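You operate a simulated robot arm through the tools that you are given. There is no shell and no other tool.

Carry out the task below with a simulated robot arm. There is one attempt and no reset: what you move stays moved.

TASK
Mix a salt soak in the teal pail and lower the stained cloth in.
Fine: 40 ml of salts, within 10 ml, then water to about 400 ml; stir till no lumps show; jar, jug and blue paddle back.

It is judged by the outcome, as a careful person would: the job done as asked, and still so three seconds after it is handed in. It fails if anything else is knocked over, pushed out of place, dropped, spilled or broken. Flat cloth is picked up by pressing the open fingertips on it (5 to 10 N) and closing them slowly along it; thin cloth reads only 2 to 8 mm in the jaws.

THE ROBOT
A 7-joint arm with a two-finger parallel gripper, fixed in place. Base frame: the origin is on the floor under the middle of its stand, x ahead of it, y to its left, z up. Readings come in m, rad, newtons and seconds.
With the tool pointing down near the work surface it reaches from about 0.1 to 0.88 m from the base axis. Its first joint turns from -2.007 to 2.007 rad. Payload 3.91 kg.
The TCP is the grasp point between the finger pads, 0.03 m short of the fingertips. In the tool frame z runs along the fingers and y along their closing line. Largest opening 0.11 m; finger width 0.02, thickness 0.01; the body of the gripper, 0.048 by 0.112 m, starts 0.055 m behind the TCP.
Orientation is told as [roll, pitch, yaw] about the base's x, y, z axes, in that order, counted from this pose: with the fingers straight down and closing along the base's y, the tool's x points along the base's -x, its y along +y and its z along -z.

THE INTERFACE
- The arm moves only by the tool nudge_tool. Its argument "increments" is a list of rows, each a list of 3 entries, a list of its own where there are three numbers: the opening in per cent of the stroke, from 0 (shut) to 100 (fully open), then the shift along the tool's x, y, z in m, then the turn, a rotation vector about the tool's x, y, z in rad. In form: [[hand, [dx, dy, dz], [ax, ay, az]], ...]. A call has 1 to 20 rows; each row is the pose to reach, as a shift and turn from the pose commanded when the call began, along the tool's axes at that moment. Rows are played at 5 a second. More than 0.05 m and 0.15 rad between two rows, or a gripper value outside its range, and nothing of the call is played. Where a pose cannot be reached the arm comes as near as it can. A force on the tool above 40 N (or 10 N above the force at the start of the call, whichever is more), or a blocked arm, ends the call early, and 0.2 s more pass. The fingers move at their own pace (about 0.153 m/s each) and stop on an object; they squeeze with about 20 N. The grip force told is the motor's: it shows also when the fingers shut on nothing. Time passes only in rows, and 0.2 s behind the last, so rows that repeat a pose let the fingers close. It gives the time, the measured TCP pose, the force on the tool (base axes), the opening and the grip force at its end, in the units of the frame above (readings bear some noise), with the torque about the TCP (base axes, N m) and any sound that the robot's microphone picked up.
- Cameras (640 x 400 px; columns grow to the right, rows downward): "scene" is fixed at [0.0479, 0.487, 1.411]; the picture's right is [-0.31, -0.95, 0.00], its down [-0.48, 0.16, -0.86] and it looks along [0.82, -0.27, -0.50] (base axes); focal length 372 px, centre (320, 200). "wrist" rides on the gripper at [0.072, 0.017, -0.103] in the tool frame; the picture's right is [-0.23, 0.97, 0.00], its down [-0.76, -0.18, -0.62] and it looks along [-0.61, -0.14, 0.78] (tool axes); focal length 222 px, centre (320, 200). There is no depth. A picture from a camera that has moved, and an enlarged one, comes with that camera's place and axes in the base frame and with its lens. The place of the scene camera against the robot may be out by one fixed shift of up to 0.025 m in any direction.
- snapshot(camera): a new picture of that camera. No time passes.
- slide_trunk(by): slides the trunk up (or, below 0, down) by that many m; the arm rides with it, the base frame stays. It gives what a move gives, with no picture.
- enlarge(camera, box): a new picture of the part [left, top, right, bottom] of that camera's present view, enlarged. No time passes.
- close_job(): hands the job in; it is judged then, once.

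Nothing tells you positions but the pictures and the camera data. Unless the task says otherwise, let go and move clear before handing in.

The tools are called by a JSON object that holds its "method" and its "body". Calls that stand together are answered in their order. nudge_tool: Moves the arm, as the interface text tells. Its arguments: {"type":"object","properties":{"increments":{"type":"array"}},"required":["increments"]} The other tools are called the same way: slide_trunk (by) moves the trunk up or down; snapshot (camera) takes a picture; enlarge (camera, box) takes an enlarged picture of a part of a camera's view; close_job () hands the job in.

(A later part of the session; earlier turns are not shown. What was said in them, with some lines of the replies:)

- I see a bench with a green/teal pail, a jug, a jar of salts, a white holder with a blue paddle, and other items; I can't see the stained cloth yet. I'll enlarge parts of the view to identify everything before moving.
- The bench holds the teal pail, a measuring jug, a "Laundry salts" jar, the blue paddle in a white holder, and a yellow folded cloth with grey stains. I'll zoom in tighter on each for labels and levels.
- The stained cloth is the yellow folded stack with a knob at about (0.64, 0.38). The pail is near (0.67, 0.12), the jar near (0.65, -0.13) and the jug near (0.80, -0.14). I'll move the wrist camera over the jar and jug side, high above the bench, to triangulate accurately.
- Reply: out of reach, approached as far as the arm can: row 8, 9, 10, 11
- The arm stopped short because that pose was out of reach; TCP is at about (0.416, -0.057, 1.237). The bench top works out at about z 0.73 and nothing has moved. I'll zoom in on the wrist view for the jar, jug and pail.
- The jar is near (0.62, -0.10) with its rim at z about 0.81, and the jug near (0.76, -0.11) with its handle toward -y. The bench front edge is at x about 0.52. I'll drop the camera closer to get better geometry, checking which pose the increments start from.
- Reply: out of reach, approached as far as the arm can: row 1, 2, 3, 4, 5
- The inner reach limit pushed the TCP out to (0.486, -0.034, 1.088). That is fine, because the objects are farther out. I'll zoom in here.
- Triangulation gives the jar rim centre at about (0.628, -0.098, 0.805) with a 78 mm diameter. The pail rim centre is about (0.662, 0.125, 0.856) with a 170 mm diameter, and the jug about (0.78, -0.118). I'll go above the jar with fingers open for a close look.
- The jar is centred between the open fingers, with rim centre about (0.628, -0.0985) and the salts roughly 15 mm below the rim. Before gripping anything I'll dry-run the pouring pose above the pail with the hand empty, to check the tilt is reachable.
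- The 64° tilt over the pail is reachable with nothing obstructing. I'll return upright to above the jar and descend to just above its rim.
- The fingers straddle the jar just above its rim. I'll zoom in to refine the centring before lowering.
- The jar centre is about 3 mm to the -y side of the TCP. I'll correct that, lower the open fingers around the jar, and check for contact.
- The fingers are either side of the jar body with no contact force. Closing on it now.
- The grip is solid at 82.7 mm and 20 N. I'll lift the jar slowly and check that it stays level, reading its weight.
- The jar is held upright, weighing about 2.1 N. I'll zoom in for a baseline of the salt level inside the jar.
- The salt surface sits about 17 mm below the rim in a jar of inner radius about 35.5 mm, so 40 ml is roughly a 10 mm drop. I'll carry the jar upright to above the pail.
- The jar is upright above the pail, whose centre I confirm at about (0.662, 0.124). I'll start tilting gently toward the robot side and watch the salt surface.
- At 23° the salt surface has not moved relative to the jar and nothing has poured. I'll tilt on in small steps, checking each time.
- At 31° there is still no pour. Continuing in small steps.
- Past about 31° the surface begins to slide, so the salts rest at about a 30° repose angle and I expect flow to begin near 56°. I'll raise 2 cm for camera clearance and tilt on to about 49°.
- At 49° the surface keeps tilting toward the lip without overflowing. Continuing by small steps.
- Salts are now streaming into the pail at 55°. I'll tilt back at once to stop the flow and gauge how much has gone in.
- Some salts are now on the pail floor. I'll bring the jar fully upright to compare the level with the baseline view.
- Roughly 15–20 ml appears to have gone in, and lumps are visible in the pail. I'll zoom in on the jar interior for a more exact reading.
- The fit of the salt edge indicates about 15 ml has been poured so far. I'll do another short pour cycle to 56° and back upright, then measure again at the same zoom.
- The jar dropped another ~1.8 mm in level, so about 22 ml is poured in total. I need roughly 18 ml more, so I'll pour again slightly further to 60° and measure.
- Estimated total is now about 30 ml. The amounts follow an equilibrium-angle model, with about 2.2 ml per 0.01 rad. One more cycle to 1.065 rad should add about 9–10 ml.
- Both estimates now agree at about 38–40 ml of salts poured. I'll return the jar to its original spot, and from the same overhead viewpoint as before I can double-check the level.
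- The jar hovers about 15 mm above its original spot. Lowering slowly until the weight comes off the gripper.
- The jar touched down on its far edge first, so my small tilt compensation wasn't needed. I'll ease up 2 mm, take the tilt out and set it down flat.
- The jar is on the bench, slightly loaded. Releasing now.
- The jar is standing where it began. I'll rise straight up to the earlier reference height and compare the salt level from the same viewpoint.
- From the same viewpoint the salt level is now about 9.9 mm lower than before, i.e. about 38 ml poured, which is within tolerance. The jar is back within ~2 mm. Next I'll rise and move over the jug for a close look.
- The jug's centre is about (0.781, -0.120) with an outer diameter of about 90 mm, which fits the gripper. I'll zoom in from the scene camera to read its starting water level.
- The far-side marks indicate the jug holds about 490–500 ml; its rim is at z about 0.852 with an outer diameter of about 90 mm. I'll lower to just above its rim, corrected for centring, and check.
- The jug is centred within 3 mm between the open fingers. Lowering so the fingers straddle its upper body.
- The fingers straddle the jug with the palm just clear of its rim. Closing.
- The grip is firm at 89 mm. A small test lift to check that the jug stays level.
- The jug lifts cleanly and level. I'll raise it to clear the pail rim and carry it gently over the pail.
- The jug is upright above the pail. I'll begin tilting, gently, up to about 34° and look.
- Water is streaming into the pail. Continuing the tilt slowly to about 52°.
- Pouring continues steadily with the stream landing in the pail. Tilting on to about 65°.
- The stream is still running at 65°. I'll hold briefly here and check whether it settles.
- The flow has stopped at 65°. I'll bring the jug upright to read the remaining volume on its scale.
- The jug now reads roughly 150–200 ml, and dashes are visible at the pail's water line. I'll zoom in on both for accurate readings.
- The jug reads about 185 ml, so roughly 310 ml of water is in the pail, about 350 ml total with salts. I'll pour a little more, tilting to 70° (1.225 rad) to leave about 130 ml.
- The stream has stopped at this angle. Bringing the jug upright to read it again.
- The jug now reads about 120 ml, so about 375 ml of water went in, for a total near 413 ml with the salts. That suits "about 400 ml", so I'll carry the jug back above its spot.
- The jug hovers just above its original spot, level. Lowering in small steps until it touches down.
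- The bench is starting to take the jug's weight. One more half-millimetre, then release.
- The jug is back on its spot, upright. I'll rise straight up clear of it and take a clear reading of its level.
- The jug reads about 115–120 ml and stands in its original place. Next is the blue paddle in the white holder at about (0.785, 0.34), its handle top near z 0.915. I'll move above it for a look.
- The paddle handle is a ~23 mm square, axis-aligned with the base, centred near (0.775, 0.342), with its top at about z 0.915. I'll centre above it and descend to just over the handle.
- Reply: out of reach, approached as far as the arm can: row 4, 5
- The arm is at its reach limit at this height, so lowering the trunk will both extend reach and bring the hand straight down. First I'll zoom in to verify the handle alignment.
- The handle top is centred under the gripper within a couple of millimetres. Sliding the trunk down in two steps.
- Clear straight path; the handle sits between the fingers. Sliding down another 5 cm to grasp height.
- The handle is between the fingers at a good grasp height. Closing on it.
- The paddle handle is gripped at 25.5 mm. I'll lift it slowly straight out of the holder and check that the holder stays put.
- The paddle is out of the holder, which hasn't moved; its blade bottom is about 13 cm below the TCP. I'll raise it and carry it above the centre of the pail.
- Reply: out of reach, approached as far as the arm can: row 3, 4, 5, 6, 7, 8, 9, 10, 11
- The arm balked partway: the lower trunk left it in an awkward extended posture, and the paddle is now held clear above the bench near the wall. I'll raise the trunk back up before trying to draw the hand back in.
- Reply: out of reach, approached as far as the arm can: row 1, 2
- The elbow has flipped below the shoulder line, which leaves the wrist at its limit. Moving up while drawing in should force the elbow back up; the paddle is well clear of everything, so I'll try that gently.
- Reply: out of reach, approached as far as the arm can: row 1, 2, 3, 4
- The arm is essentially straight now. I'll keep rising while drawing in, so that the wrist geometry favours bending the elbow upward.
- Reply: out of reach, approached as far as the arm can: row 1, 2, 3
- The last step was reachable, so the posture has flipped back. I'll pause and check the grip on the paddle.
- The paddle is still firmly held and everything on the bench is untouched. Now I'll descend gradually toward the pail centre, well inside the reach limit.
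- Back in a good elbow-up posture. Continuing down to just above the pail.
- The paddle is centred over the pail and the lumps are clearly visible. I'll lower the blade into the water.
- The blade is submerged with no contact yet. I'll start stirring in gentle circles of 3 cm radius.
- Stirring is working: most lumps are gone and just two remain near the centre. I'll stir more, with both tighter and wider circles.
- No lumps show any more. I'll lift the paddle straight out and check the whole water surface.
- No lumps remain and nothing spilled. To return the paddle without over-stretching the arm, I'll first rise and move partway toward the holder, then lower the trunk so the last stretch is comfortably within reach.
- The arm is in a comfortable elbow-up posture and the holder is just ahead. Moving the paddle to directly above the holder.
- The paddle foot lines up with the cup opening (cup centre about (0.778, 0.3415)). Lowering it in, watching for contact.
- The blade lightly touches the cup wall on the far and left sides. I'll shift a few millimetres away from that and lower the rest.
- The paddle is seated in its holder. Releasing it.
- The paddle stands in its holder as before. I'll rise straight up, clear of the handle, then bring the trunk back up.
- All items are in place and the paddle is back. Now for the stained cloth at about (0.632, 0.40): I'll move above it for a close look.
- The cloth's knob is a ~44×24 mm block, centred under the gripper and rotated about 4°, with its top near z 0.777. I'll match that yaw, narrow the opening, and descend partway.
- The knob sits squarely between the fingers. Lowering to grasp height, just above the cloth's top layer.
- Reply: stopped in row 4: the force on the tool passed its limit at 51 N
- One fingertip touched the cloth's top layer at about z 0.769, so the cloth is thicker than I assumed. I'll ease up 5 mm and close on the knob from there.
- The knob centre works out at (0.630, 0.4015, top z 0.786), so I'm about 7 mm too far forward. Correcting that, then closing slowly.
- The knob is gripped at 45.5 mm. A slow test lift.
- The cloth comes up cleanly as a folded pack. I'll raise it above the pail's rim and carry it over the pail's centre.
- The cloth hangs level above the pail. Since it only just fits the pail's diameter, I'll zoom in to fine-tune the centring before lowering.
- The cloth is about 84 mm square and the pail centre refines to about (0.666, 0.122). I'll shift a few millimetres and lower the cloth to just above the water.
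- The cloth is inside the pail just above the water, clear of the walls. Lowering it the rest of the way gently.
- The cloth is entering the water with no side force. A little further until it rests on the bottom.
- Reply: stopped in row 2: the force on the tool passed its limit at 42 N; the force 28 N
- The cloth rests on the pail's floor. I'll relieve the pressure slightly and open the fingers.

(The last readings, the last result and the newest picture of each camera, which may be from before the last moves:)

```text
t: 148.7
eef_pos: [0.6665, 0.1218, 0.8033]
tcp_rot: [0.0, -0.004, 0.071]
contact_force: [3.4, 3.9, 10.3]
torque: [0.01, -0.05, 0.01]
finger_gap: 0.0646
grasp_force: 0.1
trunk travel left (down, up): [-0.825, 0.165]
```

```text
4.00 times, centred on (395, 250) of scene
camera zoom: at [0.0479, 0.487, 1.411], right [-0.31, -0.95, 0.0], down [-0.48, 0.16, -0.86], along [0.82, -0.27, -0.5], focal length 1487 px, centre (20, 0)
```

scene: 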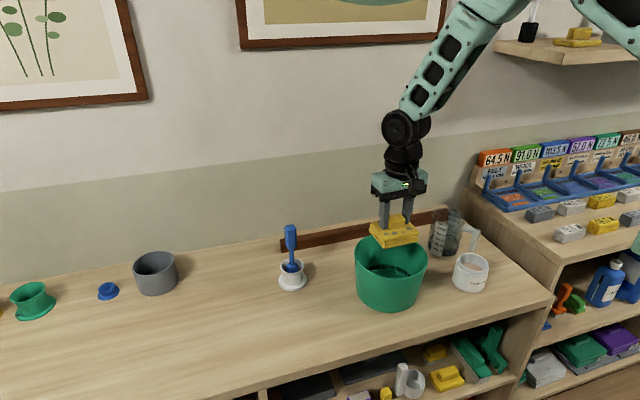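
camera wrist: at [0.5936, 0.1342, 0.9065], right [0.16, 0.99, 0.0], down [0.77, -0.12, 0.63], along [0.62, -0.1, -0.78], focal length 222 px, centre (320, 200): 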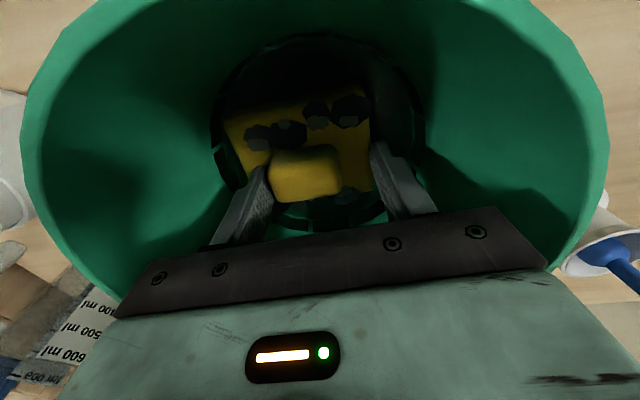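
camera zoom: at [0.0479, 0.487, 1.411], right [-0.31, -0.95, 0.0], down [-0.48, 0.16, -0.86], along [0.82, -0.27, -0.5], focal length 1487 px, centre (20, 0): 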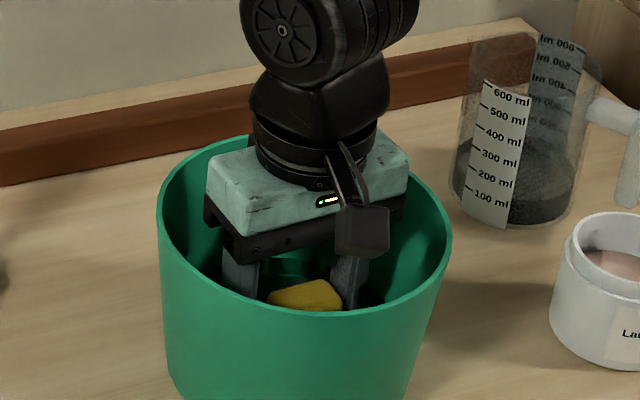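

The knob is released and the cloth sits in the water. I'll withdraw straight up slowly.

{"method": "nudge_tool", "body": {"increments": [[60, [0, 0, -0.005], [0, 0, 0]], [60, [0, 0, -0.012], [0, 0, 0]], [60, [0, 0, -0.02], [0, 0, 0]], [60, [0, 0, -0.03], [0, 0, 0]], [60, [0, 0, -0.03], [0, 0, 0]]]}}

{"method": "snapshot", "body": {"camera": "wrist"}}

{"method": "enlarge", "body": {"camera": "scene", "box": [350, 200, 440, 300]}}

```text
t: 149.9
eef_pos: [0.6663, 0.1212, 0.834]
tcp_rot: [0.001, -0.002, 0.071]
contact_force: [0.8, 0.5, 0.4]
torque: [-0.01, -0.02, -0.03]
finger_gap: 0.0658
grasp_force: 0.0
trunk travel left (down, up): [-0.825, 0.165]
```

```text
taken
camera wrist: at [0.5928, 0.1339, 0.9367], right [0.16, 0.99, 0.0], down [0.77, -0.12, 0.62], along [0.62, -0.1, -0.78], focal length 222 px, centre (320, 200)
```

wrist: 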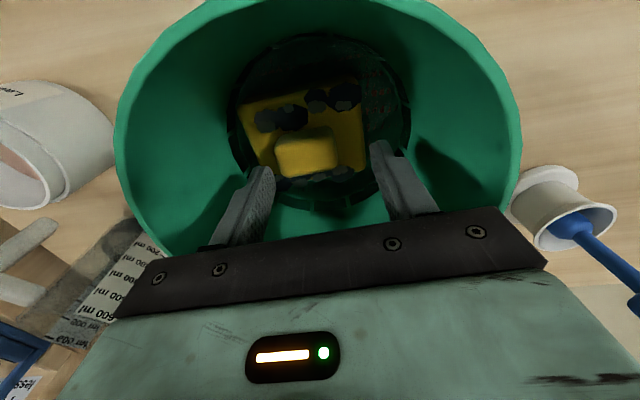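

```text
4.00 times, centred on (395, 250) of scene
camera zoom: at [0.0479, 0.487, 1.411], right [-0.31, -0.95, 0.0], down [-0.48, 0.16, -0.86], along [0.82, -0.27, -0.5], focal length 1487 px, centre (20, 0)
```

zoom: 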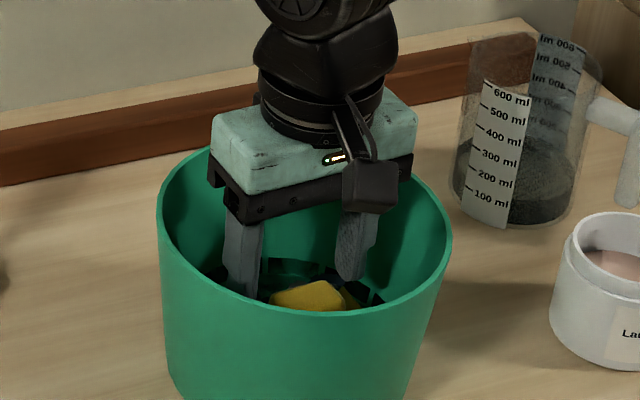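

The cloth stays in the pail. Rising fully clear of the pail.

{"method": "nudge_tool", "body": {"increments": [[60, [0, 0, -0.03], [0, 0, 0]], [60, [0, 0, -0.06], [0, 0, 0]], [60, [0, 0, -0.095], [0, 0, 0.03]], [60, [0, 0, -0.13], [0, 0, 0.07]], [60, [0, 0, -0.165], [0, 0, 0.07]], [60, [0, 0, -0.2], [0, 0, 0.07]], [60, [0, 0, -0.2], [0, 0, 0.07]]]}}

{"method": "snapshot", "body": {"camera": "wrist"}}

{"method": "enlarge", "body": {"camera": "wrist", "box": [240, 10, 400, 160]}}

{"method": "snapshot", "body": {"camera": "scene"}}

```text
t: 151.5
eef_pos: [0.6653, 0.1222, 1.0351]
tcp_rot: [0.001, -0.003, 0.002]
contact_force: [-0.5, -0.1, -0.3]
torque: [0.04, -0.04, -0.04]
finger_gap: 0.0659
grasp_force: 0.1
trunk travel left (down, up): [-0.825, 0.165]
```

```text
taken
camera wrist: at [0.5925, 0.1397, 1.1363], right [0.23, 0.97, 0.0], down [0.76, -0.18, 0.62], along [0.61, -0.14, -0.78], focal length 222 px, centre (320, 200)
```

wrist: 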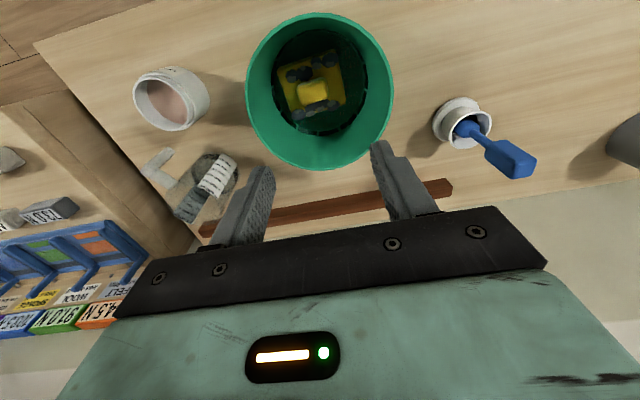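

```text
2.67 times, centred on (320, 85) of wrist
camera zoom: at [0.5925, 0.1397, 1.1363], right [0.23, 0.97, 0.0], down [0.76, -0.18, 0.62], along [0.61, -0.14, -0.78], focal length 592 px, centre (320, 507)
```

zoom: 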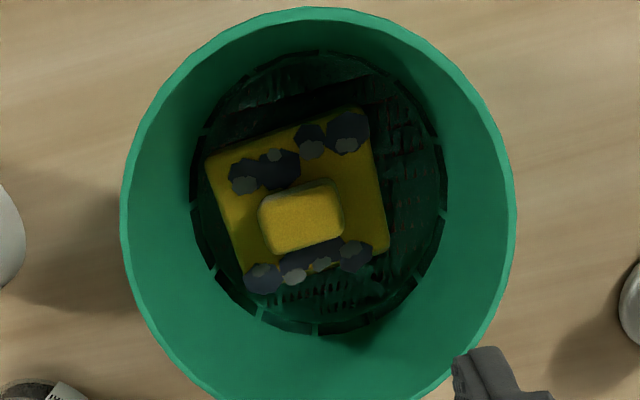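

```text
taken
```

scene: 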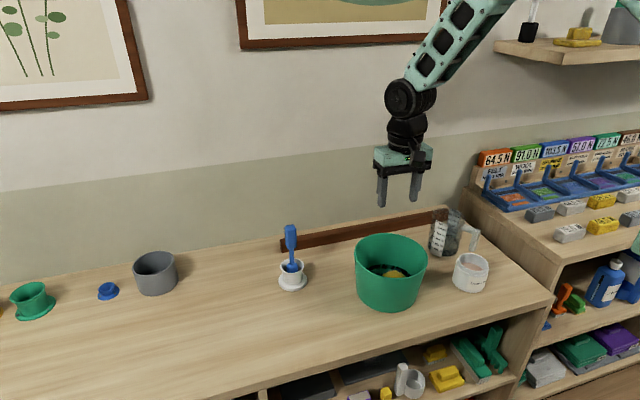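

The cloth lies soaking in the pail, and nothing was spilled. I'll compare the jar, jug and paddle against the initial pictures.

{"method": "enlarge", "body": {"camera": "scene", "box": [340, 190, 500, 320]}}

{"method": "enlarge", "body": {"camera": "scene", "box": [440, 245, 504, 300]}}

{"method": "enlarge", "body": {"camera": "scene", "box": [255, 215, 335, 295]}}

{"method": "enlarge", "body": {"camera": "scene", "box": [345, 225, 435, 315]}}

```text
3.08 times, centred on (420, 255) of scene
camera zoom: at [0.0479, 0.487, 1.411], right [-0.31, -0.95, 0.0], down [-0.48, 0.16, -0.86], along [0.82, -0.27, -0.5], focal length 1144 px, centre (12, 31)
```

zoom: 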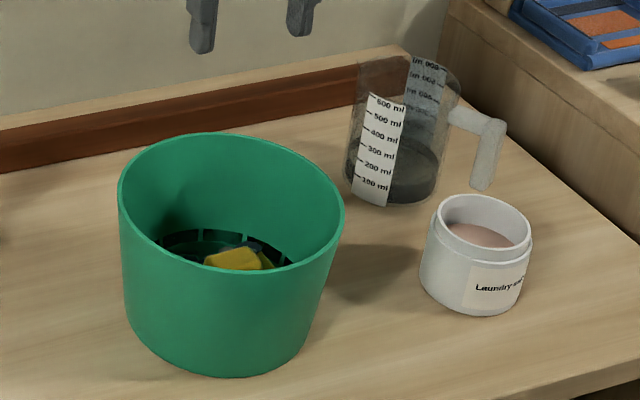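

```text
7.27 times, centred on (472, 272) of scene
camera zoom: at [0.0479, 0.487, 1.411], right [-0.31, -0.95, 0.0], down [-0.48, 0.16, -0.86], along [0.82, -0.27, -0.5], focal length 2703 px, centre (-786, -327)
```

zoom: 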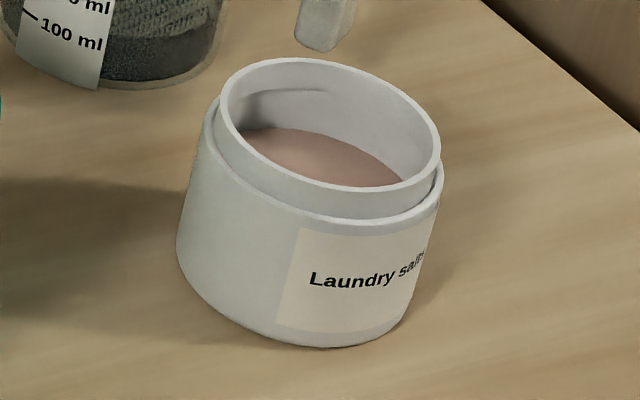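

```text
5.00 times, centred on (295, 255) of scene
camera zoom: at [0.0479, 0.487, 1.411], right [-0.31, -0.95, 0.0], down [-0.48, 0.16, -0.86], along [0.82, -0.27, -0.5], focal length 1858 px, centre (445, -75)
```

zoom: 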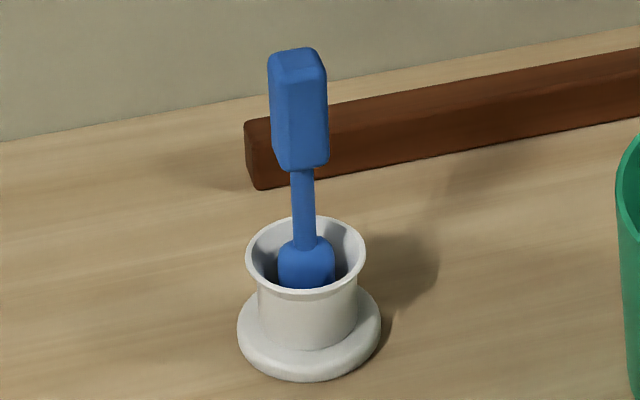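

```text
4.44 times, centred on (390, 270) of scene
camera zoom: at [0.0479, 0.487, 1.411], right [-0.31, -0.95, 0.0], down [-0.48, 0.16, -0.86], along [0.82, -0.27, -0.5], focal length 1652 px, centre (9, -111)
```

zoom: 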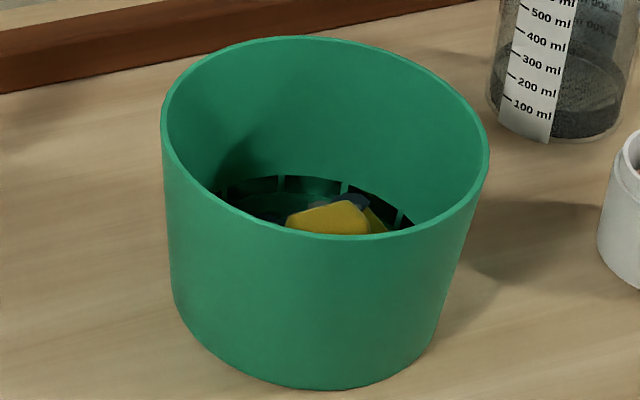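

Jar, jug and paddle stand within about 2 mm of where they started. The pail hasn't moved and the salts used remain consistent with 35–39 ml. I'll move the empty hand well clear before handing in.

{"method": "nudge_tool", "body": {"increments": [[60, [0.005, 0.01, -0.03], [0, 0, 0]], [60, [0.03, 0.03, -0.06], [0, 0, 0]], [60, [0.055, 0.05, -0.09], [0, 0, 0]], [60, [0.085, 0.075, -0.11], [0, 0, 0]], [60, [0.115, 0.1, -0.12], [0, 0, 0]], [60, [0.145, 0.12, -0.12], [0, 0, 0]], [60, [0.145, 0.12, -0.12], [0, 0, 0]]]}}

{"method": "snapshot", "body": {"camera": "scene"}}

{"method": "snapshot", "body": {"camera": "wrist"}}

```text
t: 153.1
eef_pos: [0.5178, 0.2402, 1.1536]
tcp_rot: [0.0, -0.001, 0.003]
contact_force: [0.9, 0.6, -0.1]
torque: [0.03, 0.02, 0.03]
finger_gap: 0.0659
grasp_force: 0.0
trunk travel left (down, up): [-0.825, 0.165]
```

```text
taken
```

scene: 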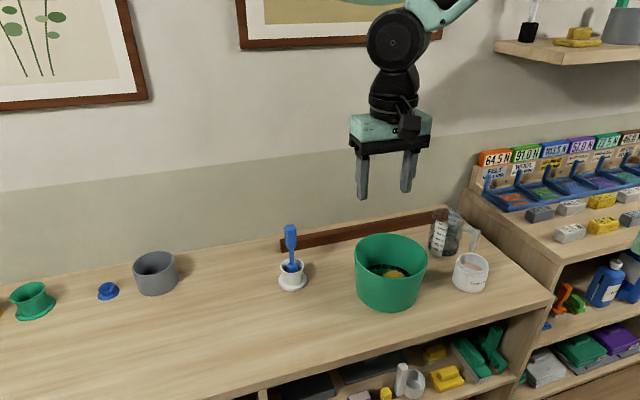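

```text
taken
camera wrist: at [0.4449, 0.2571, 1.2567], right [0.23, 0.97, 0.0], down [0.76, -0.18, 0.62], along [0.61, -0.14, -0.78], focal length 222 px, centre (320, 200)
```

wrist: 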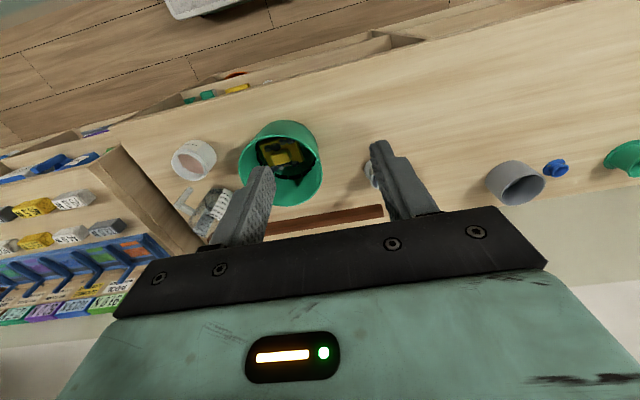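

The soak is mixed with no lumps showing, and the stained cloth is lying in it. The jar, jug and paddle are back in their places, and the hand is empty and clear. Handing the job in.

{"method": "close_job", "body": {}}

```text
The job is handed in.
```

The job is handed in: the salt soak is mixed in the teal pail and the stained cloth is lying in it. I don't have the verdict, and the amounts are my estimates from the pictures.

- **Salts:** about 35–39 ml went in, judged by how far the level in the jar dropped.
- **Water:** about 375 ml from the jug, so roughly 410 ml in the pail with the salts. The jug reads about 120 ml now.
- **Stirring:** no lumps showed in the last close-up, taken after the paddle was lifted out.
- **Cloth:** it sits flat on the pail floor. Its top is about level with the water, so the top face and the knob are not fully under. It was pressed briefly against the floor at about 42 N as it went in; I saw no harm from that.
- **Put back:** the jar, jug and paddle are back in place. The jar is about 2 mm off. The paddle's holder also shifted by about 2 mm when the paddle went in.

I saw nothing spilled or knocked over.
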